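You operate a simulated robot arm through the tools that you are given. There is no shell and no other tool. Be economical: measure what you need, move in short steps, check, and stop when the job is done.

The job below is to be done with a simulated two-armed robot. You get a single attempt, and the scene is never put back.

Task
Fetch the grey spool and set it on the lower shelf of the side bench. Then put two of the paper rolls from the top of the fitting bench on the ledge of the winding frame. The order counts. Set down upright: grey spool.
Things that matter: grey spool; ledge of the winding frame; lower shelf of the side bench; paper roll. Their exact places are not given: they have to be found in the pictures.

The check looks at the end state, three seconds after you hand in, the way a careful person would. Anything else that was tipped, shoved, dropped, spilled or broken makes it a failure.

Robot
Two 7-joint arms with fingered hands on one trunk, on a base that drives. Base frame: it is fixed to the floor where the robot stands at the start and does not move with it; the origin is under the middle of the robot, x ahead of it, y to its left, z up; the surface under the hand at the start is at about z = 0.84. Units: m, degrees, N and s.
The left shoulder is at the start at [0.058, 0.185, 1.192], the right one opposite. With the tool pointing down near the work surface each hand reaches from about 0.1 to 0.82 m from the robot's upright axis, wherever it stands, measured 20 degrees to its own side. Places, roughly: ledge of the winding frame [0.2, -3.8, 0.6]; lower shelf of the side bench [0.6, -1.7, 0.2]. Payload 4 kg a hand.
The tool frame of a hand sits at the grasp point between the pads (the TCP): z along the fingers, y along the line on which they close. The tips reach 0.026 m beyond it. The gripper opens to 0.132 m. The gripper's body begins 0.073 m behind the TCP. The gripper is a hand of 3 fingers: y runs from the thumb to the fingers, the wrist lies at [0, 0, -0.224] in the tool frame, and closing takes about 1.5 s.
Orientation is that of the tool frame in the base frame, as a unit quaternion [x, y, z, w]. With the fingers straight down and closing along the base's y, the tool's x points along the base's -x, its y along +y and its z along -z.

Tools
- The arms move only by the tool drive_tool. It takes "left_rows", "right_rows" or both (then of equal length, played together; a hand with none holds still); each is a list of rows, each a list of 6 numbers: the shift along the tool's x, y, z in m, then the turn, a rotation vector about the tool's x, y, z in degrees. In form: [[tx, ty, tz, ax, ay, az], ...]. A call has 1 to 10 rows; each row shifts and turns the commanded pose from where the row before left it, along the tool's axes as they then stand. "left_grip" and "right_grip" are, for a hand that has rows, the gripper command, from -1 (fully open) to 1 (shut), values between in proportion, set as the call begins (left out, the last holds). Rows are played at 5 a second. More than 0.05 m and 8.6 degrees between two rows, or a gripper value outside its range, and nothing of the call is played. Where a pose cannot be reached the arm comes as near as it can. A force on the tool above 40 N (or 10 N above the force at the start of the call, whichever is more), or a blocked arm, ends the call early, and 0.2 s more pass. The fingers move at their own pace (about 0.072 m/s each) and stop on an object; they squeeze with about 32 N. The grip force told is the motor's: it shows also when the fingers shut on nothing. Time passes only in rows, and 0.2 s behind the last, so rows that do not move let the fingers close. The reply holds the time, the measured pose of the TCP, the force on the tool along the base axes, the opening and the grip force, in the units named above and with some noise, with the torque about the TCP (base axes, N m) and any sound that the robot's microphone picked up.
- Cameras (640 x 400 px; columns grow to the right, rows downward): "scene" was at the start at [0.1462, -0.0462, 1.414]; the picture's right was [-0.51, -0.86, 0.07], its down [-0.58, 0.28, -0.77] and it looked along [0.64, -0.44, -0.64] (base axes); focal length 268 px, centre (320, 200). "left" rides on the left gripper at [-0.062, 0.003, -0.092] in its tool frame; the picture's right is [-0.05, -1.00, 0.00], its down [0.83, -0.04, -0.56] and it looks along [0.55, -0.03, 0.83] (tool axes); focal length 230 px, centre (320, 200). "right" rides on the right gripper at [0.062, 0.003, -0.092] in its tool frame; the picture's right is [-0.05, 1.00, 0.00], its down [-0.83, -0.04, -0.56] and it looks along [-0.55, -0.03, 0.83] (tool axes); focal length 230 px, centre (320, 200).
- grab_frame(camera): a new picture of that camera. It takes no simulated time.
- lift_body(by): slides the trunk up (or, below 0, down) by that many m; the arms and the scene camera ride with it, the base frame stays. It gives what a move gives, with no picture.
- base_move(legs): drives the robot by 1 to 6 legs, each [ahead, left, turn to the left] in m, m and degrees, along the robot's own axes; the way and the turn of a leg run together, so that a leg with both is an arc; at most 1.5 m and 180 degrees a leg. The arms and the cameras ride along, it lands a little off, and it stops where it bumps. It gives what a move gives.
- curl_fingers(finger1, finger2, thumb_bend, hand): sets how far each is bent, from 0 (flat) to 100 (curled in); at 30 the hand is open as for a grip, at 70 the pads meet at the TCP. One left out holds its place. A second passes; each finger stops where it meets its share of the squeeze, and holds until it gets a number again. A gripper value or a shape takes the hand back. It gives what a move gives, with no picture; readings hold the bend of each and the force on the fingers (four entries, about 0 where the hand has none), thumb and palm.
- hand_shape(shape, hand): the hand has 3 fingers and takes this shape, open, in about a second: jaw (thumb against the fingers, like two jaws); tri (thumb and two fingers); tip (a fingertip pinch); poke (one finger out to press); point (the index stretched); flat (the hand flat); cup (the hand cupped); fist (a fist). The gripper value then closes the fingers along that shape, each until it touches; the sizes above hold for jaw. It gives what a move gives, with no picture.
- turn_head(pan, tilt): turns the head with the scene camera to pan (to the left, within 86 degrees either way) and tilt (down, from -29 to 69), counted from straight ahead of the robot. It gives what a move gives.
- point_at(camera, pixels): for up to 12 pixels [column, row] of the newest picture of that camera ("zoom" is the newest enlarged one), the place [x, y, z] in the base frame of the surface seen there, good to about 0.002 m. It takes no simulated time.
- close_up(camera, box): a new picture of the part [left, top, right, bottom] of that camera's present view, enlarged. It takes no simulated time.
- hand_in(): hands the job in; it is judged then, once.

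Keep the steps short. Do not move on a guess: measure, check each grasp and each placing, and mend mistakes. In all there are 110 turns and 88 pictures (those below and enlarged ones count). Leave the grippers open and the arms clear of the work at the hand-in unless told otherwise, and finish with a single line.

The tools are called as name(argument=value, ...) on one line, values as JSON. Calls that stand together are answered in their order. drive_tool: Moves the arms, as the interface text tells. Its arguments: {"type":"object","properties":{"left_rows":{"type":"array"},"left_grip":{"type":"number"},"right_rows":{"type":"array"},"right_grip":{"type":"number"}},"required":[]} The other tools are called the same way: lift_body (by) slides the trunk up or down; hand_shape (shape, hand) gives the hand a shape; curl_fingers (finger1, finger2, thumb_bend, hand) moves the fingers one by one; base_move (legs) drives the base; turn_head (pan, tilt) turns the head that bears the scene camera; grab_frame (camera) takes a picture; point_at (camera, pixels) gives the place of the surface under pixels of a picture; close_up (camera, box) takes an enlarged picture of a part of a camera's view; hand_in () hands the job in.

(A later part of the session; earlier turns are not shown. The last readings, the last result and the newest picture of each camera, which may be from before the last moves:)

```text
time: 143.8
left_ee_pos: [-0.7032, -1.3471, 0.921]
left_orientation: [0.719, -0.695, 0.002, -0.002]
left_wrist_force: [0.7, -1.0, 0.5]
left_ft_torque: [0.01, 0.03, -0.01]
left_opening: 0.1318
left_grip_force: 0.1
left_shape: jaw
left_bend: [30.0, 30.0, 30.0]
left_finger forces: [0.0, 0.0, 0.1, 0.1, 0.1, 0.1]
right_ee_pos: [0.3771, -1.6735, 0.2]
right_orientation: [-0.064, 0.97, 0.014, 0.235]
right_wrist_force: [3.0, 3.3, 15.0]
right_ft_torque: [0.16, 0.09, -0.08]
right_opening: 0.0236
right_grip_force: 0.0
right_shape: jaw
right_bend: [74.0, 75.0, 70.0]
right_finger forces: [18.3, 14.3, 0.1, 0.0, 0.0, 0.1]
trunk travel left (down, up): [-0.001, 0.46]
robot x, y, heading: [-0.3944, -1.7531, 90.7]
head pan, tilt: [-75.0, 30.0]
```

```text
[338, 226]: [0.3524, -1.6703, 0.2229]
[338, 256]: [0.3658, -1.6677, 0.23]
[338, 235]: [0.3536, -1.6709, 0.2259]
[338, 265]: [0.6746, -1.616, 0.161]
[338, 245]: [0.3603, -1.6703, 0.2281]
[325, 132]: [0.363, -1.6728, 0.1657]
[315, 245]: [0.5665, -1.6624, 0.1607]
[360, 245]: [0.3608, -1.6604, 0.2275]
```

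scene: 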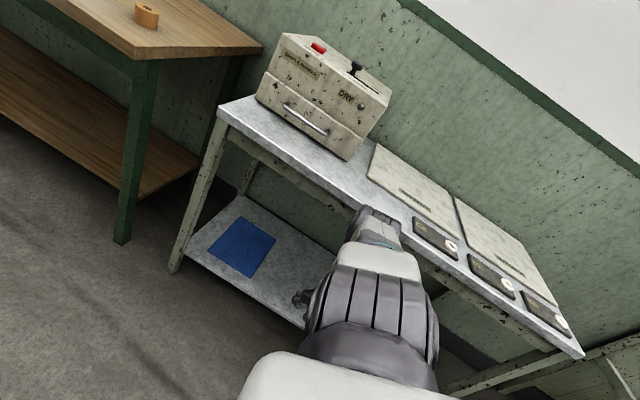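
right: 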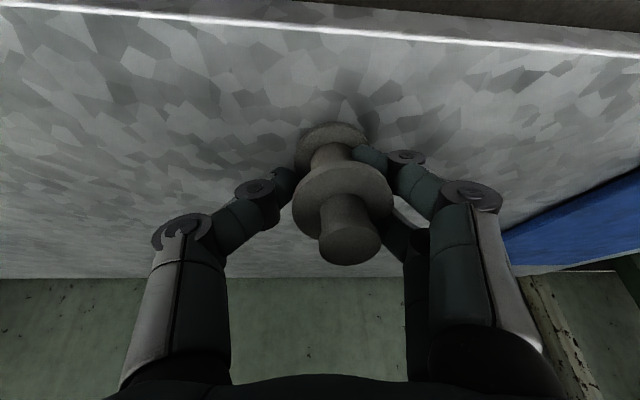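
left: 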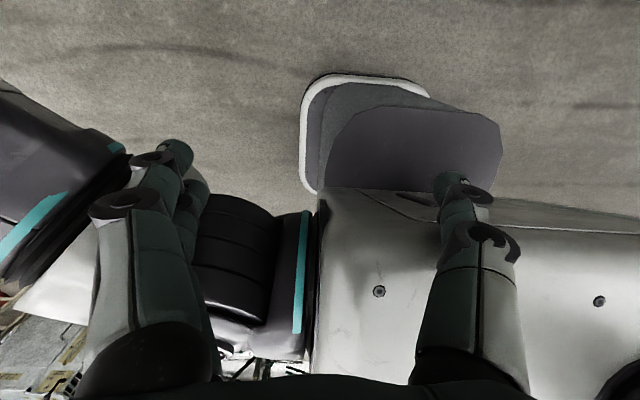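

The thumb is free; the two fingers still press down (15 N). I raise 4 mm to unload and see.

drive_tool(right_rows=[[-0.0009, 0, -0.0018, 0, 0, 0], [-0.0009, 0, -0.0018, 0, 0, 0], [0, 0, 0, 0, 0, 0]])

close_up(camera="right", box=[230, 100, 450, 280])

```text
time: 144.6
left_ee_pos: [-0.7018, -1.347, 0.9191]
left_orientation: [0.718, -0.696, 0.002, -0.001]
left_wrist_force: [-0.8, -0.5, 0.8]
left_ft_torque: [-0.03, -0.01, 0.01]
left_opening: 0.1319
left_grip_force: 0.0
left_shape: jaw
left_bend: [30.0, 30.0, 30.0]
left_finger forces: [0.0, 0.0, 0.0, 0.0, 0.0, 0.0]
right_ee_pos: [0.3741, -1.6742, 0.1996]
right_orientation: [-0.063, 0.971, 0.011, 0.232]
right_wrist_force: [0.8, 1.2, -0.6]
right_ft_torque: [-0.05, 0.0, 0.0]
right_opening: 0.0226
right_grip_force: 0.0
right_shape: jaw
right_bend: [73.0, 73.0, 70.0]
right_finger forces: [0.2, 0.0, 0.0, 0.1, 0.1, 0.0]
trunk travel left (down, up): [-0.001, 0.46]
robot x, y, heading: [-0.3925, -1.7481, 90.9]
head pan, tilt: [-75.0, 30.0]
```

```text
2.22 times, centred on (340, 190) of right
```

zoom: 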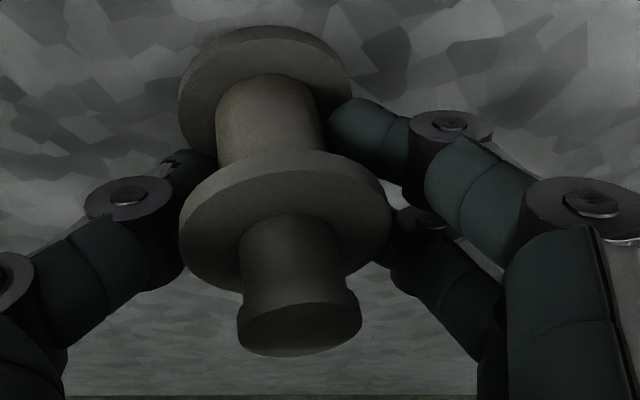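

All finger forces are now zero and the view matches the upright pick view. I check the levels of its faces.

point_at(camera="zoom", pixels=[[290, 335], [260, 338], [340, 335], [200, 230], [370, 220], [285, 165], [220, 200], [350, 195], [195, 100], [260, 45], [340, 100]])

```text
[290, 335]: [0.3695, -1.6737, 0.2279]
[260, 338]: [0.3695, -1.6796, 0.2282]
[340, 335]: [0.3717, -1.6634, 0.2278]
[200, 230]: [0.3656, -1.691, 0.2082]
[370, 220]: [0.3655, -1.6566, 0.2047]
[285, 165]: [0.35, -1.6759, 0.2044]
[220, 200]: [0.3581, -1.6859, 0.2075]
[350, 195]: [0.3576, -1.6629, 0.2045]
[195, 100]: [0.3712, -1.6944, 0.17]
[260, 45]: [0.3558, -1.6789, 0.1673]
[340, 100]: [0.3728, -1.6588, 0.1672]
```

It is level along x and tipped only about 6° sideways, leaning on the thumb. I open the fingers gently in two steps.

drive_tool(right_rows=[[0, 0, 0, 0, 0, 0], [0, 0, 0, 0, 0, 0]], right_grip=0.5)

close_up(camera="right", box=[230, 100, 450, 280])

point_at(camera="zoom", pixels=[[290, 335], [260, 338], [340, 335], [200, 230], [370, 220], [285, 165], [195, 100], [340, 100]])

```text
time: 145.2
left_ee_pos: [-0.7018, -1.3466, 0.9207]
left_orientation: [0.718, -0.696, 0.003, -0.001]
left_wrist_force: [0.6, -0.8, 0.1]
left_ft_torque: [-0.06, 0.0, -0.02]
left_opening: 0.1318
left_grip_force: 0.1
left_shape: jaw
left_bend: [30.0, 30.0, 30.0]
left_finger forces: [0.0, 0.1, 0.0, 0.0, 0.0, 0.0]
right_ee_pos: [0.3755, -1.6739, 0.2018]
right_orientation: [-0.064, 0.97, 0.013, 0.233]
right_wrist_force: [-0.3, 0.6, 0.5]
right_ft_torque: [-0.01, 0.0, -0.02]
right_opening: 0.0326
right_grip_force: 0.0
right_shape: jaw
right_bend: [73.0, 73.0, 70.0]
right_finger forces: [0.1, 0.0, 0.0, 0.0, 0.1, 0.0]
trunk travel left (down, up): [-0.001, 0.46]
robot x, y, heading: [-0.3949, -1.7482, 90.4]
head pan, tilt: [-75.0, 30.0]
```

```text
2.22 times, centred on (340, 190) of right
```

zoom: 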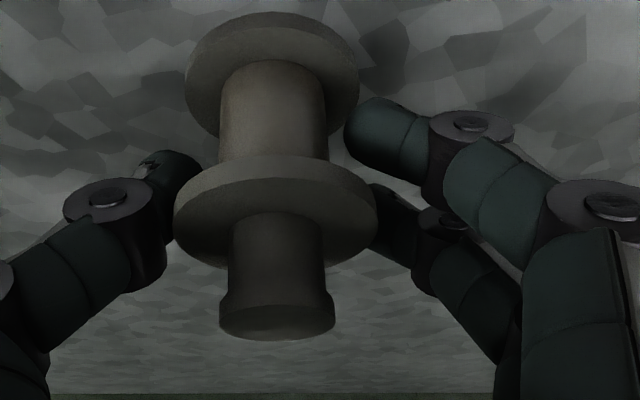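

```text
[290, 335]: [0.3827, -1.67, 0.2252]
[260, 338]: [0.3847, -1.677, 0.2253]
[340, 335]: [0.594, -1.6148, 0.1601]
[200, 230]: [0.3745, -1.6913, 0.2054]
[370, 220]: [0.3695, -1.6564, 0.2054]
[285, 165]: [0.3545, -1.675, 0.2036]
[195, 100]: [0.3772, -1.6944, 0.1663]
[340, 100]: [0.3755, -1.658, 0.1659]
```

The spool stands level and upright at about (0.374,-1.674). I open fully and check the clearance.

drive_tool(right_rows=[[0, 0, 0, 0, 0, 0], [0, 0, 0, 0, 0, 0], [0, 0, 0, 0, 0, 0], [0, 0, 0, 0, 0, 0], [0, 0, 0, 0, 0, 0]], right_grip=-1)

grab_frame(camera="right")

```text
time: 146.4
left_ee_pos: [-0.7016, -1.3468, 0.9208]
left_orientation: [0.718, -0.696, 0.003, -0.001]
left_wrist_force: [-0.2, 0.5, 0.1]
left_ft_torque: [-0.01, -0.02, 0.02]
left_opening: 0.1317
left_grip_force: 0.1
left_shape: jaw
left_bend: [30.0, 30.0, 30.0]
left_finger forces: [0.0, 0.0, 0.0, 0.1, 0.0, 0.1]
right_ee_pos: [0.3766, -1.6741, 0.2007]
right_orientation: [-0.064, 0.97, 0.012, 0.234]
right_wrist_force: [0.3, 0.2, 0.1]
right_ft_torque: [-0.03, 0.01, -0.02]
right_opening: 0.1318
right_grip_force: 0.0
right_shape: jaw
right_bend: [30.0, 30.0, 30.0]
right_finger forces: [0.1, 0.0, 0.0, 0.0, 0.0, 0.1]
trunk travel left (down, up): [-0.001, 0.46]
robot x, y, heading: [-0.3937, -1.75, 90.7]
head pan, tilt: [-75.0, 30.0]
```

```text
23 pictures are left
```

right: 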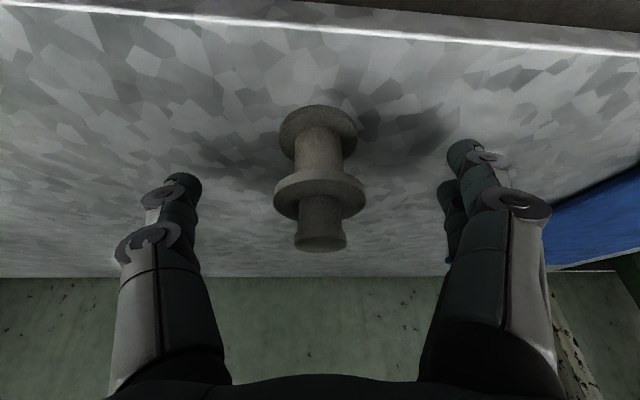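

The spool stands free. I drive left, away from the bench, raise the trunk and look back at the spool.

base_move(legs=[[0, 0.45, 0]])

lift_body(by=0.225)

close_up(camera="scene", box=[160, 120, 480, 320])

```text
time: 149.0
left_ee_pos: [-1.1321, -1.3519, 0.9205]
left_orientation: [0.718, -0.696, 0.002, -0.001]
left_wrist_force: [0.0, 0.3, 0.1]
left_ft_torque: [0.0, 0.0, 0.03]
left_opening: 0.1321
left_grip_force: 0.1
left_shape: jaw
left_bend: [30.0, 30.0, 30.0]
left_finger forces: [0.1, 0.0, 0.0, 0.0, 0.0, 0.0]
right_ee_pos: [-0.0554, -1.6803, 0.2033]
right_orientation: [-0.063, 0.97, 0.013, 0.234]
right_wrist_force: [-0.5, 0.7, -0.3]
right_ft_torque: [-0.01, -0.01, -0.04]
right_opening: 0.1318
right_grip_force: 0.1
right_shape: jaw
right_bend: [30.0, 30.0, 30.0]
right_finger forces: [0.1, 0.1, 0.1, 0.0, 0.0, 0.1]
trunk travel left (down, up): [-0.001, 0.46]
robot x, y, heading: [-0.8259, -1.7575, 90.2]
head pan, tilt: [-75.0, 30.0]
```

```text
time: 151.4
left_ee_pos: [-1.1329, -1.3503, 1.1448]
left_orientation: [0.718, -0.696, 0.002, -0.001]
left_wrist_force: [-0.3, 0.2, -0.3]
left_ft_torque: [0.01, 0.0, 0.0]
left_opening: 0.1319
left_grip_force: 0.1
left_shape: jaw
left_bend: [30.0, 30.0, 30.0]
left_finger forces: [0.0, 0.0, 0.0, 0.0, 0.0, 0.0]
right_ee_pos: [-0.0568, -1.6201, 0.4425]
right_orientation: [-0.047, 0.967, 0.077, 0.237]
right_wrist_force: [-0.1, -0.2, -0.4]
right_ft_torque: [0.01, -0.01, 0.02]
right_opening: 0.1319
right_grip_force: 0.1
right_shape: jaw
right_bend: [30.0, 30.0, 30.0]
right_finger forces: [0.0, 0.0, 0.0, 0.0, 0.1, 0.1]
trunk travel left (down, up): [-0.226, 0.235]
robot x, y, heading: [-0.8233, -1.7516, 90.4]
head pan, tilt: [-75.0, 30.0]
```

```text
2.00 times, centred on (320, 220) of scene
```

zoom: 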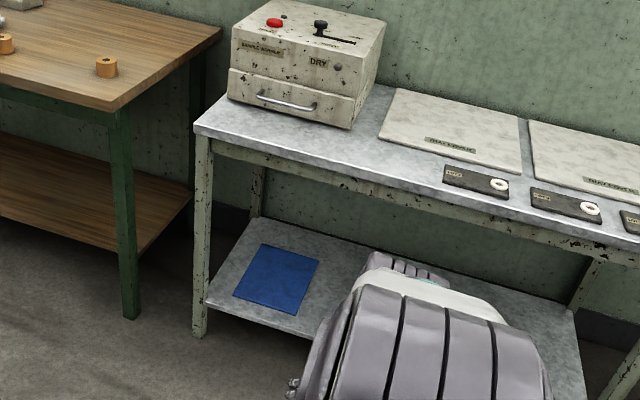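

The arm hides the spool. I raise the right hand in free space and turn it back toward vertical.

drive_tool(right_rows=[[-0.0209, 0.0057, -0.0393, 0, 0, 0], [-0.0209, 0.0057, -0.0393, 0, 0, 0], [-0.0209, 0.0057, -0.0393, 0, 0, 0], [-0.0209, 0.0057, -0.0393, 0, 0, 0], [-0.0209, 0.0057, -0.0393, 0, 0, 0], [-0.0209, 0.0057, -0.0393, 0, 0, 0], [-0.0209, 0.0057, -0.0393, 0, 0, 0], [-0.0209, 0.0057, -0.0393, 0, 0, 0], [-0.0209, 0.0057, -0.0393, 0, 0, 0], [-0.0209, 0.0057, -0.0393, 0, 0, 0]])

drive_tool(right_rows=[[-0.0209, 0.0057, -0.0393, 0, 0, 0], [-0.0209, 0.0057, -0.0393, 0, 0, 0], [-0.0209, 0.0057, -0.0393, 0, 0, 0], [-0.0209, 0.0057, -0.0393, 0, 0, 0], [0, 0, 0, 0, 8, 0], [0, 0, 0, 0, 8, 0], [0, 0, 0, 0, 8, 0], [0, 0, 0, 0, 3, 0], [0, 0, 0, 0, 0, 0]])

grab_frame(camera="scene")

```text
time: 153.6
left_ee_pos: [-1.1338, -1.352, 1.1459]
left_orientation: [0.718, -0.696, 0.003, -0.002]
left_wrist_force: [-0.7, 0.3, 0.1]
left_ft_torque: [0.01, -0.01, 0.01]
left_opening: 0.1321
left_grip_force: 0.1
left_shape: jaw
left_bend: [30.0, 30.0, 30.0]
left_finger forces: [0.0, 0.0, 0.0, 0.0, 0.1, 0.0]
right_ee_pos: [-0.0573, -1.6229, 0.8956]
right_orientation: [-0.047, 0.967, 0.078, 0.238]
right_wrist_force: [-0.4, -0.5, 0.4]
right_ft_torque: [0.01, -0.01, 0.0]
right_opening: 0.1321
right_grip_force: 0.0
right_shape: jaw
right_bend: [30.0, 30.0, 30.0]
right_finger forces: [0.0, 0.0, 0.0, 0.1, 0.0, 0.0]
trunk travel left (down, up): [-0.226, 0.235]
robot x, y, heading: [-0.8266, -1.7538, 90.6]
head pan, tilt: [-75.0, 30.0]
```

```text
time: 155.6
left_ee_pos: [-1.1322, -1.3516, 1.1454]
left_orientation: [0.718, -0.696, 0.003, 0.0]
left_wrist_force: [0.2, -0.4, -0.4]
left_ft_torque: [0.0, -0.01, -0.04]
left_opening: 0.1321
left_grip_force: 0.1
left_shape: jaw
left_bend: [30.0, 30.0, 30.0]
left_finger forces: [0.0, 0.0, 0.0, 0.0, 0.0, 0.0]
right_ee_pos: [-0.0576, -1.6226, 0.9508]
right_orientation: [-0.065, 0.996, 0.065, 0.004]
right_wrist_force: [0.0, 0.4, -0.5]
right_ft_torque: [-0.04, -0.01, 0.0]
right_opening: 0.132
right_grip_force: 0.0
right_shape: jaw
right_bend: [30.0, 30.0, 30.0]
right_finger forces: [0.1, 0.1, 0.1, 0.0, 0.0, 0.0]
right hand out of reach, approached as far as the arm can: row 2, 3, 4
trunk travel left (down, up): [-0.226, 0.235]
robot x, y, heading: [-0.8262, -1.7564, 90.4]
head pan, tilt: [-75.0, 30.0]
```

```text
21 pictures are left
```

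scene: 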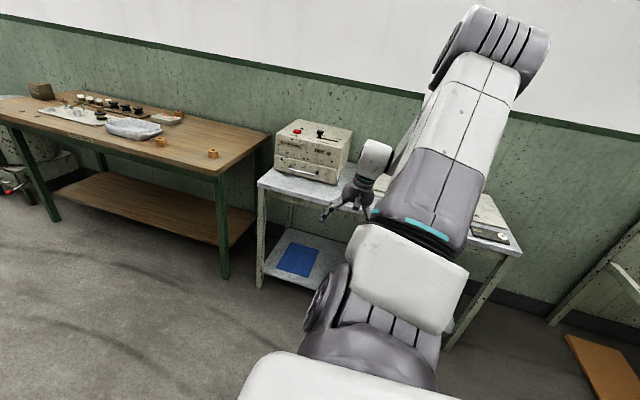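

The arm is back in its usual elbow-up shape. I level the hand, bring it in front of the robot and yaw it back.

drive_tool(right_rows=[[0, 0, 0, 7.5, 0, 0], [0.03, 0.0356, 0, 0, 0, 0], [0.03, 0.0356, 0, 0, 0, 0], [0.03, 0.0356, 0, 0, 0, 0], [0.03, 0.0356, 0, 0, 0, 0], [0.03, 0.0356, 0, 0, 0, 0], [0.03, 0.0356, 0, 0, 0, 0], [0.03, 0.0356, 0, 0, 0, 0], [0.03, 0.0356, 0, 0, 0, 0], [0.03, 0.0356, 0, 0, 0, 0]])

drive_tool(right_rows=[[0, 0, -0.02, 0, 0, -8.5], [0, 0, -0.02, 0, 0, -8.5], [0, 0, -0.02, 0, 0, -8.5], [0, 0, -0.02, 0, 0, -8.5], [0, 0, -0.02, 0, 0, -8.5], [0, 0, -0.02, 0, 0, -8.5], [0, 0, -0.02, 0, 0, -8.5], [0, 0, -0.02, 0, 0, -8.5], [0, 0, -0.02, 0, 0, -8.5], [0, 0, -0.02, 0, 0, -8.5]])

turn_head(pan=-78, tilt=40)

grab_frame(camera="scene")

```text
time: 157.8
left_ee_pos: [-1.1324, -1.3495, 1.1435]
left_orientation: [0.717, -0.697, 0.003, 0.0]
left_wrist_force: [-0.1, 1.0, -0.1]
left_ft_torque: [-0.01, -0.05, 0.0]
left_opening: 0.1318
left_grip_force: 0.0
left_shape: jaw
left_bend: [30.0, 30.0, 30.0]
left_finger forces: [0.0, 0.2, 0.0, 0.0, 0.1, 0.0]
right_ee_pos: [-0.3673, -1.3386, 0.9424]
right_orientation: [-0.064, 0.998, -0.001, 0.009]
right_wrist_force: [-0.4, -0.4, 0.3]
right_ft_torque: [0.03, -0.01, 0.0]
right_opening: 0.1319
right_grip_force: 0.1
right_shape: jaw
right_bend: [30.0, 30.0, 30.0]
right_finger forces: [0.0, 0.0, 0.0, 0.0, 0.0, 0.0]
trunk travel left (down, up): [-0.226, 0.235]
robot x, y, heading: [-0.8218, -1.7562, 90.6]
head pan, tilt: [-75.0, 30.0]
```

```text
time: 160.0
left_ee_pos: [-1.1328, -1.3517, 1.1461]
left_orientation: [0.718, -0.696, 0.002, -0.001]
left_wrist_force: [-0.3, 0.3, 0.3]
left_ft_torque: [-0.02, -0.01, -0.03]
left_opening: 0.132
left_grip_force: 0.0
left_shape: jaw
left_bend: [30.0, 30.0, 30.0]
left_finger forces: [0.0, 0.1, 0.1, 0.0, 0.0, 0.0]
right_ee_pos: [-0.3705, -1.3387, 1.1441]
right_orientation: [0.721, -0.692, 0.007, -0.007]
right_wrist_force: [1.1, 1.5, 0.7]
right_ft_torque: [0.02, 0.01, -0.02]
right_opening: 0.132
right_grip_force: 0.1
right_shape: jaw
right_bend: [30.0, 30.0, 30.0]
right_finger forces: [0.1, 0.1, 0.0, 0.0, 0.0, 0.0]
trunk travel left (down, up): [-0.226, 0.235]
robot x, y, heading: [-0.8253, -1.7527, 90.6]
head pan, tilt: [-75.0, 30.0]
```

```text
time: 160.7
left_ee_pos: [-1.133, -1.3501, 1.1443]
left_orientation: [0.718, -0.696, 0.002, -0.002]
left_wrist_force: [-0.4, -0.9, 0.6]
left_ft_torque: [-0.02, 0.01, 0.0]
left_opening: 0.1318
left_grip_force: 0.0
left_shape: jaw
left_bend: [30.0, 30.0, 30.0]
left_finger forces: [0.0, 0.1, 0.0, 0.1, 0.1, 0.0]
right_ee_pos: [-0.3701, -1.3389, 1.144]
right_orientation: [0.721, -0.693, 0.006, -0.007]
right_wrist_force: [-2.0, 0.1, -0.7]
right_ft_torque: [0.0, 0.01, 0.0]
right_opening: 0.1319
right_grip_force: 0.1
right_shape: jaw
right_bend: [30.0, 30.0, 30.0]
right_finger forces: [0.0, 0.0, 0.0, 0.0, 0.0, 0.1]
trunk travel left (down, up): [-0.226, 0.235]
robot x, y, heading: [-0.8218, -1.7541, 90.7]
head pan, tilt: [-78.0, 40.0]
```

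```text
20 pictures are left
```

scene: 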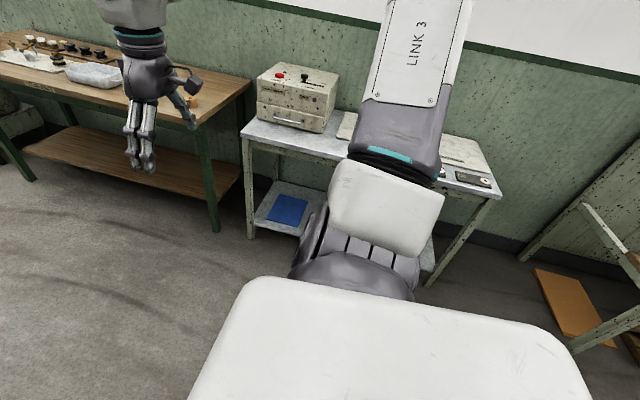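

Now I turn to face the benches again and go left, then look at the spool on the shelf.

base_move(legs=[[0, 0, -90.7], [0, 1.0, 0]])

turn_head(pan=-35, tilt=40)

grab_frame(camera="scene")

```text
time: 169.8
left_ee_pos: [-0.4177, -0.4457, 1.1446]
left_orientation: [-0.01, 1.0, -0.003, -0.001]
left_wrist_force: [0.6, -0.1, -0.1]
left_ft_torque: [0.03, 0.04, -0.03]
left_opening: 0.1319
left_grip_force: 0.0
left_shape: jaw
left_bend: [30.0, 30.0, 30.0]
left_finger forces: [0.0, 0.1, 0.0, 0.0, 0.0, 0.0]
right_ee_pos: [-0.4128, -1.2076, 1.1437]
right_orientation: [-0.014, 1.0, -0.01, 0.0]
right_wrist_force: [-0.1, -0.4, 0.4]
right_ft_torque: [0.0, 0.01, -0.01]
right_opening: 0.1317
right_grip_force: 0.0
right_shape: jaw
right_bend: [30.0, 30.0, 30.0]
right_finger forces: [0.0, 0.1, 0.0, 0.1, 0.0, 0.0]
trunk travel left (down, up): [-0.226, 0.235]
robot x, y, heading: [-0.8202, -0.7465, -0.0]
head pan, tilt: [-78.0, 40.0]
```

```text
time: 170.9
left_ee_pos: [-0.4175, -0.4453, 1.1455]
left_orientation: [-0.009, 1.0, -0.002, -0.001]
left_wrist_force: [-0.1, 0.0, -0.3]
left_ft_torque: [0.04, 0.02, 0.0]
left_opening: 0.1318
left_grip_force: 0.1
left_shape: jaw
left_bend: [30.0, 30.0, 30.0]
left_finger forces: [0.0, 0.0, 0.0, 0.0, 0.1, 0.0]
right_ee_pos: [-0.4131, -1.2071, 1.1438]
right_orientation: [-0.014, 1.0, -0.01, 0.0]
right_wrist_force: [-0.1, 0.6, 1.0]
right_ft_torque: [0.0, 0.0, 0.01]
right_opening: 0.1317
right_grip_force: 0.0
right_shape: jaw
right_bend: [30.0, 30.0, 30.0]
right_finger forces: [0.0, 0.0, 0.1, 0.1, 0.1, 0.1]
trunk travel left (down, up): [-0.226, 0.235]
robot x, y, heading: [-0.8254, -0.747, -0.4]
head pan, tilt: [-35.0, 40.0]
```

```text
19 pictures are left
```

scene: 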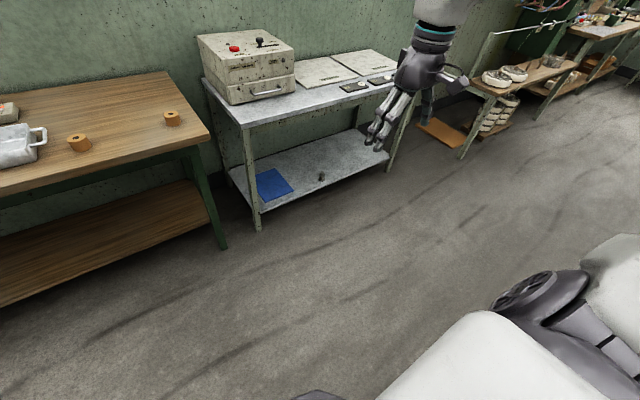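

The spool stands upright on the shelf at (322,176). I measure the two near rolls and the frame, then drive up to the bench.

point_at(camera="scene", pixels=[[322, 176], [77, 138], [75, 149], [170, 114], [172, 123], [495, 88], [545, 70], [520, 95], [560, 62], [480, 95], [595, 32]])

close_up(camera="scene", box=[440, 0, 640, 160])

base_move(legs=[[0.66, 0, 0.4]])

```text
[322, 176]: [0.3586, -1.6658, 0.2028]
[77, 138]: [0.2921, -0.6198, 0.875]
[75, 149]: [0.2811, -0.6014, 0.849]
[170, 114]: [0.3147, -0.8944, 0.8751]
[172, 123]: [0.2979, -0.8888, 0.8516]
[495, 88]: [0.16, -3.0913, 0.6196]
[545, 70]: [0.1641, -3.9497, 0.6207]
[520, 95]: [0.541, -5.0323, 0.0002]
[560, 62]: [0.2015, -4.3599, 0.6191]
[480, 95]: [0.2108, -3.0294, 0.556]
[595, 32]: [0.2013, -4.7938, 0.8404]
```

```text
2.50 times, centred on (540, 80) of scene
```

zoom: 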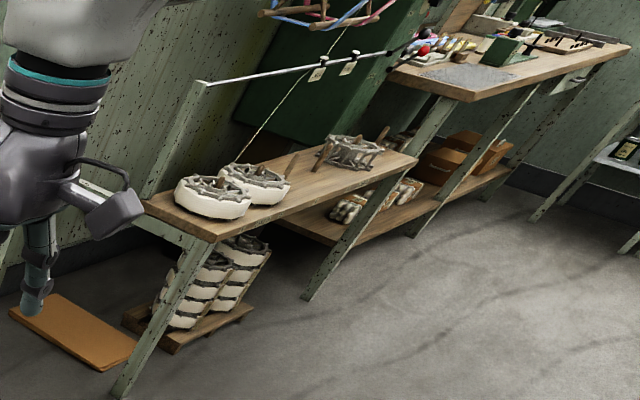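

```text
time: 174.5
left_ee_pos: [0.2415, -0.4368, 1.1454]
left_orientation: [-0.016, 1.0, -0.002, -0.002]
left_wrist_force: [0.1, -0.1, -0.4]
left_ft_torque: [0.04, -0.02, -0.01]
left_opening: 0.1321
left_grip_force: 0.0
left_shape: jaw
left_bend: [30.0, 30.0, 30.0]
left_finger forces: [0.0, 0.0, 0.0, 0.0, 0.0, 0.0]
right_ee_pos: [0.2542, -1.1998, 1.1438]
right_orientation: [-0.02, 1.0, -0.01, 0.001]
right_wrist_force: [0.3, 0.0, 0.4]
right_ft_torque: [0.0, 0.01, -0.01]
right_opening: 0.1317
right_grip_force: 0.1
right_shape: jaw
right_bend: [30.0, 30.0, 30.0]
right_finger forces: [0.0, 0.0, 0.1, 0.0, 0.1, 0.1]
trunk travel left (down, up): [-0.226, 0.235]
robot x, y, heading: [-0.1616, -0.7445, 0.7]
head pan, tilt: [-35.0, 40.0]
```

Both hands open; I move the left above the roll at (0.307,-0.617) and the right above the roll at (0.322,-0.892), still at height.

drive_tool(left_rows=[[-0.0095, -0.0257, 0, 0, 0, 0], [-0.0095, -0.0257, 0, 0, 0, 0], [-0.0095, -0.0257, 0, 0, 0, 0], [-0.0095, -0.0257, 0, 0, 0, 0], [-0.0095, -0.0257, 0, 0, 0, 0], [-0.0095, -0.0257, 0, 0, 0, 0], [-0.0095, -0.0257, 0, 0, 0, 0], [0, 0, 0.04, 0, 0, 0], [0, 0, 0.04, 0, 0, 0], [0, 0, 0, 0, 0, 0]], right_rows=[[-0.008, 0.044, 0, 0, 0, 0], [-0.008, 0.044, 0, 0, 0, 0], [-0.008, 0.044, 0, 0, 0, 0], [-0.008, 0.044, 0, 0, 0, 0], [-0.008, 0.044, 0, 0, 0, 0], [-0.008, 0.044, 0, 0, 0, 0], [-0.008, 0.044, 0, 0, 0, 0], [0, 0, 0.04, 0, 0, 0], [0, 0, 0.04, 0, 0, 0], [0, 0, 0, 0, 0, 0]])

grab_frame(camera="left")

grab_frame(camera="right")

```text
time: 176.7
left_ee_pos: [0.3139, -0.6141, 1.0658]
left_orientation: [-0.016, 1.0, -0.002, 0.0]
left_wrist_force: [-0.4, -0.1, -0.1]
left_ft_torque: [-0.03, 0.0, 0.02]
left_opening: 0.132
left_grip_force: 0.1
left_shape: jaw
left_bend: [30.0, 30.0, 30.0]
left_finger forces: [0.1, 0.0, 0.1, 0.1, 0.0, 0.0]
right_ee_pos: [0.2989, -0.8897, 1.0553]
right_orientation: [-0.02, 1.0, -0.009, 0.0]
right_wrist_force: [0.0, 0.7, -0.3]
right_ft_torque: [0.0, 0.0, -0.01]
right_opening: 0.1322
right_grip_force: 0.0
right_shape: jaw
right_bend: [30.0, 30.0, 30.0]
right_finger forces: [0.0, 0.1, 0.1, 0.0, 0.1, 0.1]
trunk travel left (down, up): [-0.226, 0.235]
robot x, y, heading: [-0.1621, -0.7463, 0.7]
head pan, tilt: [-35.0, 40.0]
```

```text
17 pictures are left
```

left: 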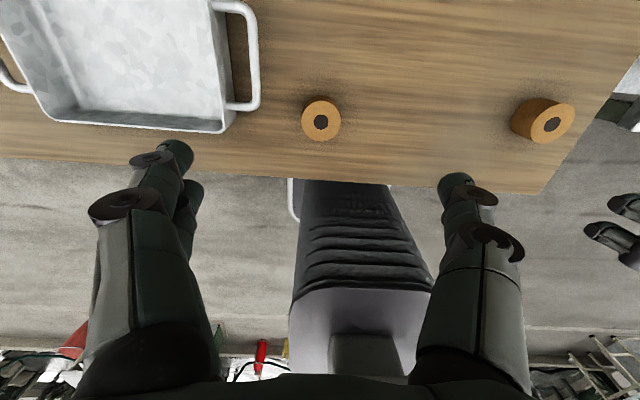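

```text
16 pictures are left
```

right: 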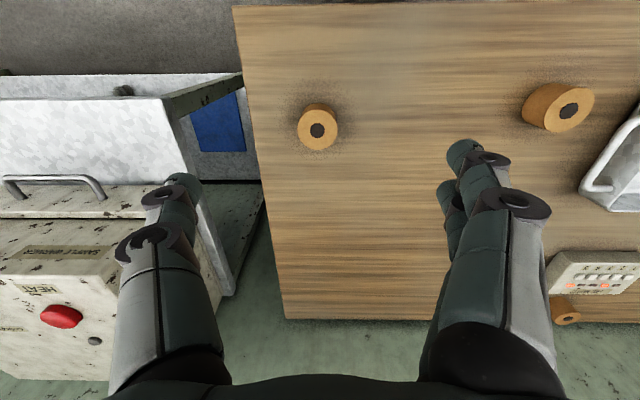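

point_at(camera="left", pixels=[[308, 107], [335, 107], [321, 100], [321, 138], [305, 120], [339, 120], [255, 80], [258, 40], [240, 105]])

point_at(camera="right", pixels=[[318, 112], [318, 147], [299, 130], [336, 130], [304, 115], [335, 120]])

```text
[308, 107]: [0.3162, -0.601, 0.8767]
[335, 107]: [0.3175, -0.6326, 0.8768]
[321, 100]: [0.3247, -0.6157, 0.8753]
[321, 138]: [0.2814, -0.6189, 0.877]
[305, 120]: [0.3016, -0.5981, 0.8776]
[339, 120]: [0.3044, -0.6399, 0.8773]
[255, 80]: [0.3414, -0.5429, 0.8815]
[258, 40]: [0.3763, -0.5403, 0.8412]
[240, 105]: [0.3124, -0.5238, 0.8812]
```

```text
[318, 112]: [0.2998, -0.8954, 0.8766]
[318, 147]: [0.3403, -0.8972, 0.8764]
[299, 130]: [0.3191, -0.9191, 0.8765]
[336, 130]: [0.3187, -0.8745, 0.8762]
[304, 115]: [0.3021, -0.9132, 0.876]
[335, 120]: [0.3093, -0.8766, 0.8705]
```

The rolls' centres are (0.303,-0.619) and (0.320,-0.897), radius 0.022, top 0.877. The tray handle is close to the left roll, so I yaw the left hand 60° to keep its fingers clear, and lower both to z≈0.93.

drive_tool(left_rows=[[0.011, -0.005, 0, 0, 0, 0], [0, 0, 0.019, 0, 0, -8.5], [0, 0, 0.019, 0, 0, -8.5], [0, 0, 0.019, 0, 0, -8.5], [0, 0, 0.019, 0, 0, -8.5], [0, 0, 0.019, 0, 0, -8.5], [0, 0, 0.019, 0, 0, -8.5], [0, 0, 0.019, 0, 0, -8.5], [0, 0, 0, 0, 0, 0]], right_rows=[[-0.021, -0.007, 0, 0, 0, 0], [0, 0, 0.0175, 0, 0, 0], [0, 0, 0.0175, 0, 0, 0], [0, 0, 0.0175, 0, 0, 0], [0, 0, 0.0175, 0, 0, 0], [0, 0, 0.0175, 0, 0, 0], [0, 0, 0.0175, 0, 0, 0], [0, 0, 0.0175, 0, 0, 0], [0, 0, 0, 0, 0, 0]])

grab_frame(camera="left")

grab_frame(camera="right")

```text
time: 178.7
left_ee_pos: [0.3031, -0.622, 0.9326]
left_orientation: [-0.51, 0.86, -0.002, -0.003]
left_wrist_force: [-0.9, -0.1, -0.6]
left_ft_torque: [-0.02, 0.01, -0.01]
left_opening: 0.1317
left_grip_force: 0.1
left_shape: jaw
left_bend: [30.0, 30.0, 30.0]
left_finger forces: [0.0, 0.0, 0.0, 0.0, 0.0, 0.1]
right_ee_pos: [0.3209, -0.9, 0.9363]
right_orientation: [-0.02, 1.0, -0.01, 0.0]
right_wrist_force: [0.5, 0.2, -0.7]
right_ft_torque: [0.02, 0.02, -0.02]
right_opening: 0.1319
right_grip_force: 0.0
right_shape: jaw
right_bend: [30.0, 30.0, 30.0]
right_finger forces: [0.0, 0.1, 0.0, 0.0, 0.0, 0.0]
trunk travel left (down, up): [-0.226, 0.235]
robot x, y, heading: [-0.156, -0.7447, 0.5]
head pan, tilt: [-35.0, 40.0]
```

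```text
15 pictures are left
```

left: 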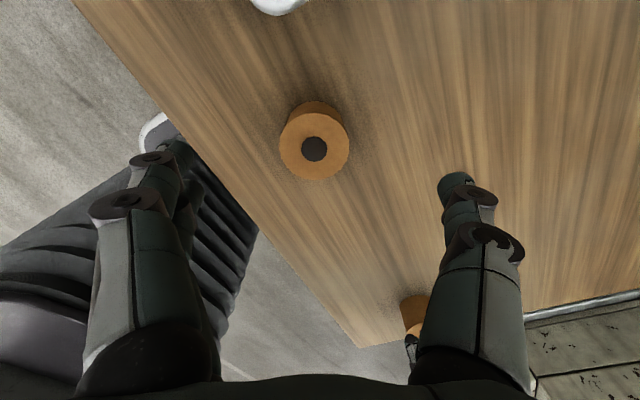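

```text
14 pictures are left
```

right: 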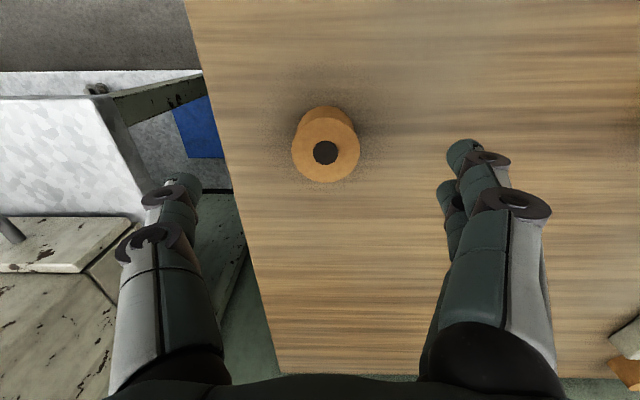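

Both centred. I lower both to z≈0.871.

drive_tool(left_rows=[[0, 0, 0.0205, 0, 0, 0], [0, 0, 0.0205, 0, 0, 0], [0, 0, 0.0205, 0, 0, 0], [0, 0, 0, 0, 0, 0]], right_rows=[[0, 0.002, 0.0217, 0, 0, 0], [0, 0, 0.0217, 0, 0, 0], [0, 0, 0.0217, 0, 0, 0], [0, 0, 0, 0, 0, 0]])

drive_tool(left_rows=[[0, 0, 0, 0, 0, 0], [0, 0, 0, 0, 0, 0], [0, 0, 0, 0, 0, 0], [0, 0, 0, 0, 0, 0], [0, 0, 0, 0, 0, 0], [0, 0, 0, 0, 0, 0], [0, 0, 0, 0, 0, 0], [0, 0, 0, 0, 0, 0]], right_rows=[[0, 0, 0, 0, 0, 0], [0, 0, 0, 0, 0, 0], [0, 0, 0, 0, 0, 0], [0, 0, 0, 0, 0, 0], [0, 0, 0, 0, 0, 0], [0, 0, 0, 0, 0, 0], [0, 0, 0, 0, 0, 0], [0, 0, 0, 0, 0, 0]], left_grip=1, right_grip=1)

```text
time: 179.7
left_ee_pos: [0.3033, -0.6202, 0.8721]
left_orientation: [-0.51, 0.86, -0.002, -0.002]
left_wrist_force: [0.1, -0.4, 0.3]
left_ft_torque: [-0.01, -0.01, 0.01]
left_opening: 0.1319
left_grip_force: 0.0
left_shape: jaw
left_bend: [30.0, 30.0, 30.0]
left_finger forces: [0.0, 0.0, 0.1, 0.0, 0.0, 0.0]
right_ee_pos: [0.3194, -0.8982, 0.8705]
right_orientation: [-0.02, 1.0, -0.009, -0.001]
right_wrist_force: [-0.3, -0.5, -0.7]
right_ft_torque: [0.01, 0.02, -0.02]
right_opening: 0.1319
right_grip_force: 0.0
right_shape: jaw
right_bend: [30.0, 30.0, 30.0]
right_finger forces: [0.1, 0.0, 0.0, 0.1, 0.0, 0.1]
trunk travel left (down, up): [-0.226, 0.235]
robot x, y, heading: [-0.163, -0.7462, 0.7]
head pan, tilt: [-35.0, 40.0]
```

```text
time: 181.5
left_ee_pos: [0.3034, -0.6202, 0.872]
left_orientation: [-0.51, 0.86, -0.002, -0.001]
left_wrist_force: [0.2, 0.5, -0.3]
left_ft_torque: [-0.03, 0.02, 0.01]
left_opening: 0.039
left_grip_force: 31.7
left_shape: jaw
left_bend: [74.0, 73.0, 70.0]
left_finger forces: [14.8, 15.1, 0.0, 0.0, 28.6, 0.0]
right_ee_pos: [0.3202, -0.8981, 0.8716]
right_orientation: [-0.02, 1.0, -0.01, 0.001]
right_wrist_force: [0.1, -0.1, -0.2]
right_ft_torque: [-0.03, 0.02, 0.0]
right_opening: 0.0389
right_grip_force: 32.4
right_shape: jaw
right_bend: [74.0, 74.0, 70.0]
right_finger forces: [14.6, 14.7, 0.0, 0.0, 29.0, 0.0]
trunk travel left (down, up): [-0.226, 0.235]
robot x, y, heading: [-0.1587, -0.7458, 0.6]
head pan, tilt: [-35.0, 40.0]
```

Both rolls are gripped (opening 0.039, ~30 N each). I lift both straight up 0.25 and check.

drive_tool(left_rows=[[0, 0, -0.02, 0, 0, 0], [0, 0, -0.03, 0, 0, 0], [0, 0, -0.03, 0, 0, 0], [0, 0, -0.03, 0, 0, 0], [0, 0, -0.03, 0, 0, 0], [0, 0, -0.03, 0, 0, 0], [0, 0, -0.03, 0, 0, 0], [0, 0, 0, 0, 0, 0]], right_rows=[[0, 0, -0.02, 0, 0, 0], [0, 0, -0.03, 0, 0, 0], [0, 0, -0.03, 0, 0, 0], [0, 0, -0.03, 0, 0, 0], [0, 0, -0.03, 0, 0, 0], [0, 0, -0.03, 0, 0, 0], [0, 0, -0.03, 0, 0, 0], [0, 0, 0, 0, 0, 0]])

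grab_frame(camera="scene")

```text
time: 183.3
left_ee_pos: [0.3026, -0.6202, 1.071]
left_orientation: [-0.51, 0.86, -0.001, -0.002]
left_wrist_force: [0.8, 0.4, 0.2]
left_ft_torque: [-0.03, 0.01, -0.02]
left_opening: 0.0387
left_grip_force: 32.4
left_shape: jaw
left_bend: [74.0, 73.0, 70.0]
left_finger forces: [15.0, 15.1, 0.0, 0.0, 28.6, 0.0]
right_ee_pos: [0.3193, -0.8938, 1.0702]
right_orientation: [-0.022, 1.0, -0.009, 0.0]
right_wrist_force: [0.2, -0.6, -1.2]
right_ft_torque: [0.01, -0.04, 0.0]
right_opening: 0.0389
right_grip_force: 32.1
right_shape: jaw
right_bend: [74.0, 74.0, 70.0]
right_finger forces: [14.7, 14.8, 0.0, 0.0, 29.1, 0.1]
trunk travel left (down, up): [-0.226, 0.235]
robot x, y, heading: [-0.1635, -0.7427, 0.7]
head pan, tilt: [-35.0, 40.0]
```

```text
13 pictures are left
```

scene: 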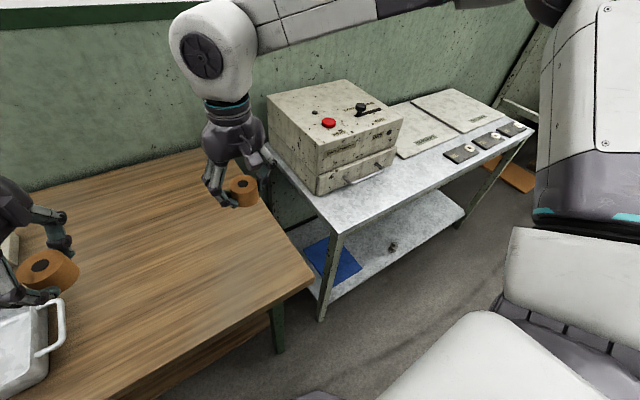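

Both held; the spool still stands at (392,247). I back off and drive to the winding frame.

base_move(legs=[[-0.6, 0, -0.7], [0, -1.5, 0], [0, -1.1, 0]])

turn_head(pan=-15, tilt=35)

grab_frame(camera="scene")

```text
time: 199.0
left_ee_pos: [-0.2512, -3.2247, 1.0707]
left_orientation: [-0.508, 0.862, -0.002, -0.001]
left_wrist_force: [0.2, 0.2, -0.1]
left_ft_torque: [0.0, -0.02, -0.05]
left_opening: 0.0388
left_grip_force: 32.1
left_shape: jaw
left_bend: [74.0, 73.0, 70.0]
left_finger forces: [15.0, 15.2, 0.1, 0.0, 28.6, 0.0]
right_ee_pos: [-0.2355, -3.4994, 1.0706]
right_orientation: [-0.017, 1.0, -0.01, 0.0]
right_wrist_force: [0.2, 0.4, -1.2]
right_ft_torque: [0.01, -0.01, 0.0]
right_opening: 0.0389
right_grip_force: 32.1
right_shape: jaw
right_bend: [74.0, 74.0, 70.0]
right_finger forces: [14.7, 14.8, 0.0, 0.0, 29.0, 0.1]
trunk travel left (down, up): [-0.226, 0.235]
robot x, y, heading: [-0.7182, -3.3495, 0.3]
head pan, tilt: [-35.0, 40.0]
```

```text
time: 199.8
left_ee_pos: [-0.2514, -3.2242, 1.0721]
left_orientation: [-0.508, 0.861, -0.003, -0.002]
left_wrist_force: [1.4, 0.1, -0.8]
left_ft_torque: [-0.02, 0.03, -0.02]
left_opening: 0.0392
left_grip_force: 32.6
left_shape: jaw
left_bend: [74.0, 73.0, 70.0]
left_finger forces: [15.0, 15.1, 0.0, 0.0, 28.6, 0.0]
right_ee_pos: [-0.2366, -3.4989, 1.0689]
right_orientation: [-0.017, 1.0, -0.01, 0.0]
right_wrist_force: [-0.3, 0.3, -0.6]
right_ft_torque: [0.03, 0.0, -0.01]
right_opening: 0.0388
right_grip_force: 31.7
right_shape: jaw
right_bend: [74.0, 74.0, 70.0]
right_finger forces: [14.7, 14.8, 0.0, 0.1, 29.0, 0.0]
trunk travel left (down, up): [-0.226, 0.235]
robot x, y, heading: [-0.7131, -3.3492, 0.3]
head pan, tilt: [-15.0, 35.0]
```

```text
12 pictures are left
```

scene: 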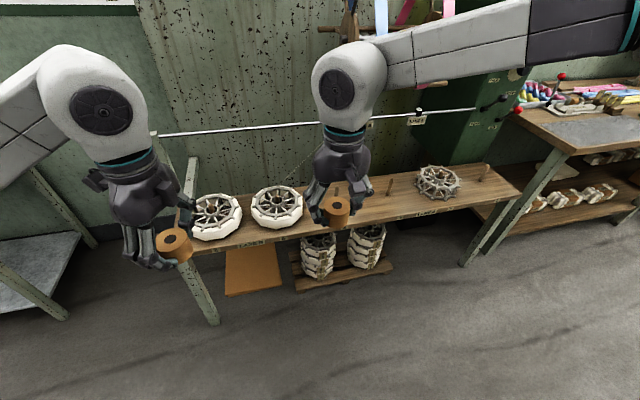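

I see the ledge with coils at (215,215), (278,205), (438,182) and pegs at (362,187), (390,186), (487,172). I measure the free space and the bar above.

point_at(camera="scene", pixels=[[395, 216], [400, 208], [400, 190], [390, 193], [365, 193], [302, 210], [418, 190], [440, 205], [300, 126], [460, 111], [360, 120], [490, 195]])

close_up(camera="scene", box=[240, 100, 540, 260])

```text
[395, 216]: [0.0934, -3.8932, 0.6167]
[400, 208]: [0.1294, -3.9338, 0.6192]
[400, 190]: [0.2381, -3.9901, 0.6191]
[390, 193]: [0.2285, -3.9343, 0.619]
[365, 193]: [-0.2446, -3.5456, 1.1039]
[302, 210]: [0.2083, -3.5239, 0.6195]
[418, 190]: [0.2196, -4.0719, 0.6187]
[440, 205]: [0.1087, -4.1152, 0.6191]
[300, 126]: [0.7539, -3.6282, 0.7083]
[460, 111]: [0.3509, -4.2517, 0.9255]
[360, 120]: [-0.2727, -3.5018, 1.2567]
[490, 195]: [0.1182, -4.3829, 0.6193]
```

```text
2.13 times, centred on (390, 180) of scene
```

zoom: 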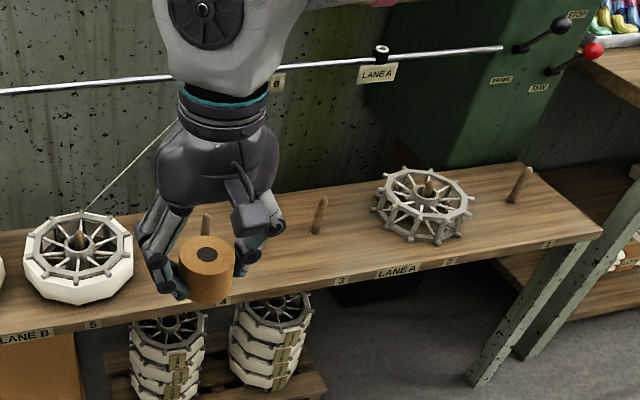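

Ledge: z 0.619, front edge at x 0.093, pegs in a row near x 0.235. Free strip in front of pegs 3 and 4: I'll place rolls at about (0.14,-3.77) and (0.14,-3.99). I lower the trunk 0.22 and drive in.

lift_body(by=-0.22)

base_move(legs=[[0, -0.52, 0], [0.38, 0, 0]])

turn_head(pan=0, tilt=40)

grab_frame(camera="scene")

```text
time: 202.1
left_ee_pos: [-0.2523, -3.2249, 0.8524]
left_orientation: [-0.508, 0.862, -0.002, -0.001]
left_wrist_force: [-0.5, 0.1, 0.2]
left_ft_torque: [-0.01, -0.04, 0.0]
left_opening: 0.0388
left_grip_force: 32.0
left_shape: jaw
left_bend: [74.0, 73.0, 70.0]
left_finger forces: [15.0, 15.4, 0.0, 0.0, 28.5, 0.0]
right_ee_pos: [-0.2362, -3.4995, 0.8518]
right_orientation: [-0.018, 1.0, -0.01, 0.0]
right_wrist_force: [0.4, 0.2, -1.2]
right_ft_torque: [0.02, -0.04, -0.01]
right_opening: 0.0387
right_grip_force: 31.7
right_shape: jaw
right_bend: [74.0, 74.0, 70.0]
right_finger forces: [14.8, 14.8, 0.1, 0.0, 29.0, 0.0]
trunk travel left (down, up): [-0.006, 0.455]
robot x, y, heading: [-0.7142, -3.3488, 0.2]
head pan, tilt: [-15.0, 35.0]
```

```text
time: 207.2
left_ee_pos: [0.1362, -3.7554, 0.8512]
left_orientation: [-0.504, 0.864, 0.0, -0.002]
left_wrist_force: [-0.3, 0.0, -1.1]
left_ft_torque: [0.01, -0.01, -0.01]
left_opening: 0.0388
left_grip_force: 31.9
left_shape: jaw
left_bend: [74.0, 73.0, 70.0]
left_finger forces: [14.9, 15.3, 0.0, 0.0, 28.7, 0.1]
right_ee_pos: [0.1491, -4.0306, 0.8497]
right_orientation: [-0.013, 1.0, -0.009, -0.001]
right_wrist_force: [-0.4, 0.3, 0.1]
right_ft_torque: [-0.04, 0.03, -0.01]
right_opening: 0.039
right_grip_force: 32.0
right_shape: jaw
right_bend: [74.0, 74.0, 70.0]
right_finger forces: [14.8, 15.0, 0.0, 0.1, 29.0, 0.0]
trunk travel left (down, up): [-0.006, 0.455]
robot x, y, heading: [-0.3289, -3.8759, -0.1]
head pan, tilt: [-15.0, 35.0]
```

```text
time: 208.0
left_ee_pos: [0.1357, -3.7553, 0.8509]
left_orientation: [-0.503, 0.864, -0.003, -0.002]
left_wrist_force: [-0.1, 0.6, 0.5]
left_ft_torque: [-0.02, -0.01, 0.0]
left_opening: 0.0385
left_grip_force: 32.1
left_shape: jaw
left_bend: [74.0, 73.0, 70.0]
left_finger forces: [14.9, 15.4, 0.0, 0.0, 28.6, 0.0]
right_ee_pos: [0.1464, -4.0302, 0.8502]
right_orientation: [-0.013, 1.0, -0.01, 0.0]
right_wrist_force: [0.7, 0.1, -0.3]
right_ft_torque: [0.0, 0.0, -0.01]
right_opening: 0.0388
right_grip_force: 32.0
right_shape: jaw
right_bend: [74.0, 74.0, 70.0]
right_finger forces: [14.9, 14.9, 0.0, 0.0, 29.0, 0.1]
trunk travel left (down, up): [-0.006, 0.455]
robot x, y, heading: [-0.3289, -3.8732, -0.5]
head pan, tilt: [0.0, 40.0]
```

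```text
10 pictures are left
```

scene: 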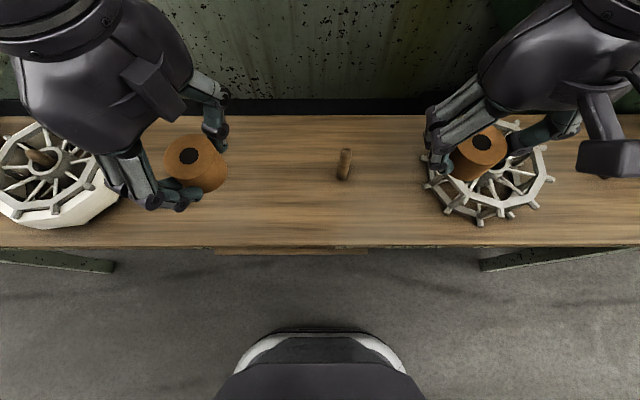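

point_at(camera="scene", pixels=[[345, 182], [300, 246], [425, 185], [480, 224], [455, 212], [120, 190], [95, 215], [320, 120], [260, 200], [400, 200], [345, 152], [500, 215]])

```text
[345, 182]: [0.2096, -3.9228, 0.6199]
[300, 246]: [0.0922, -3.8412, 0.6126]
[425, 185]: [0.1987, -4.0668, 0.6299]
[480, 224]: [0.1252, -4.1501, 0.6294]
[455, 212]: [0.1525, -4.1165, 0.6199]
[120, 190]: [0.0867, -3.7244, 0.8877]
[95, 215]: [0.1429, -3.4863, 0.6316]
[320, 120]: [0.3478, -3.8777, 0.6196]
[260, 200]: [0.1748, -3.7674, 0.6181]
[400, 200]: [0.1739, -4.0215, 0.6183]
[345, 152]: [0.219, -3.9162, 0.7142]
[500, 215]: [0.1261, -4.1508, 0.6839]
```

Peg 3 at (0.215,-3.92) is 0.095 high; the right coil begins at y -4.067. I shift to (0.14,-3.775) and (0.138,-3.97) and lower to z 0.70.

drive_tool(left_rows=[[0.0077, -0.0067, 0, 0, 0, 0], [0.0077, -0.0067, 0, 0, 0, 0], [0, 0, 0.0375, 0, 0, 0], [0, 0, 0.0375, 0, 0, 0], [0, 0, 0.0375, 0, 0, 0], [0, 0, 0.0375, 0, 0, 0], [0, 0, 0, 0, 0, 0]], right_rows=[[0.0032, 0.0301, 0, 0, 0, 0], [0.0032, 0.0301, 0, 0, 0, 0], [0, 0, 0.0375, 0, 0, 0], [0, 0, 0.0375, 0, 0, 0], [0, 0, 0.0375, 0, 0, 0], [0, 0, 0.0375, 0, 0, 0], [0, 0, 0, 0, 0, 0]])

grab_frame(camera="scene")

```text
time: 209.6
left_ee_pos: [0.1378, -3.7775, 0.7039]
left_orientation: [-0.503, 0.864, -0.002, -0.001]
left_wrist_force: [-0.4, 0.1, -0.3]
left_ft_torque: [-0.02, -0.02, -0.01]
left_opening: 0.0389
left_grip_force: 31.8
left_shape: jaw
left_bend: [74.0, 73.0, 70.0]
left_finger forces: [15.2, 15.3, 0.0, 0.0, 28.6, 0.1]
right_ee_pos: [0.1375, -3.9726, 0.6979]
right_orientation: [-0.013, 1.0, -0.009, 0.001]
right_wrist_force: [-0.8, -0.1, -0.3]
right_ft_torque: [0.03, 0.01, 0.01]
right_opening: 0.0388
right_grip_force: 32.1
right_shape: jaw
right_bend: [74.0, 74.0, 70.0]
right_finger forces: [14.7, 15.0, 0.0, 0.0, 29.0, 0.0]
trunk travel left (down, up): [-0.006, 0.455]
robot x, y, heading: [-0.3307, -3.8752, -0.2]
head pan, tilt: [0.0, 40.0]
```

```text
9 pictures are left
```

scene: 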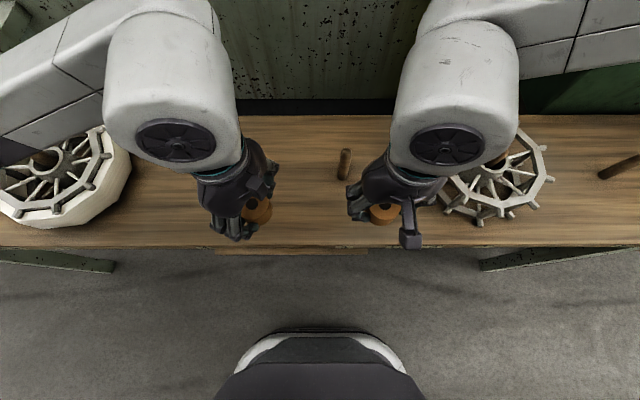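

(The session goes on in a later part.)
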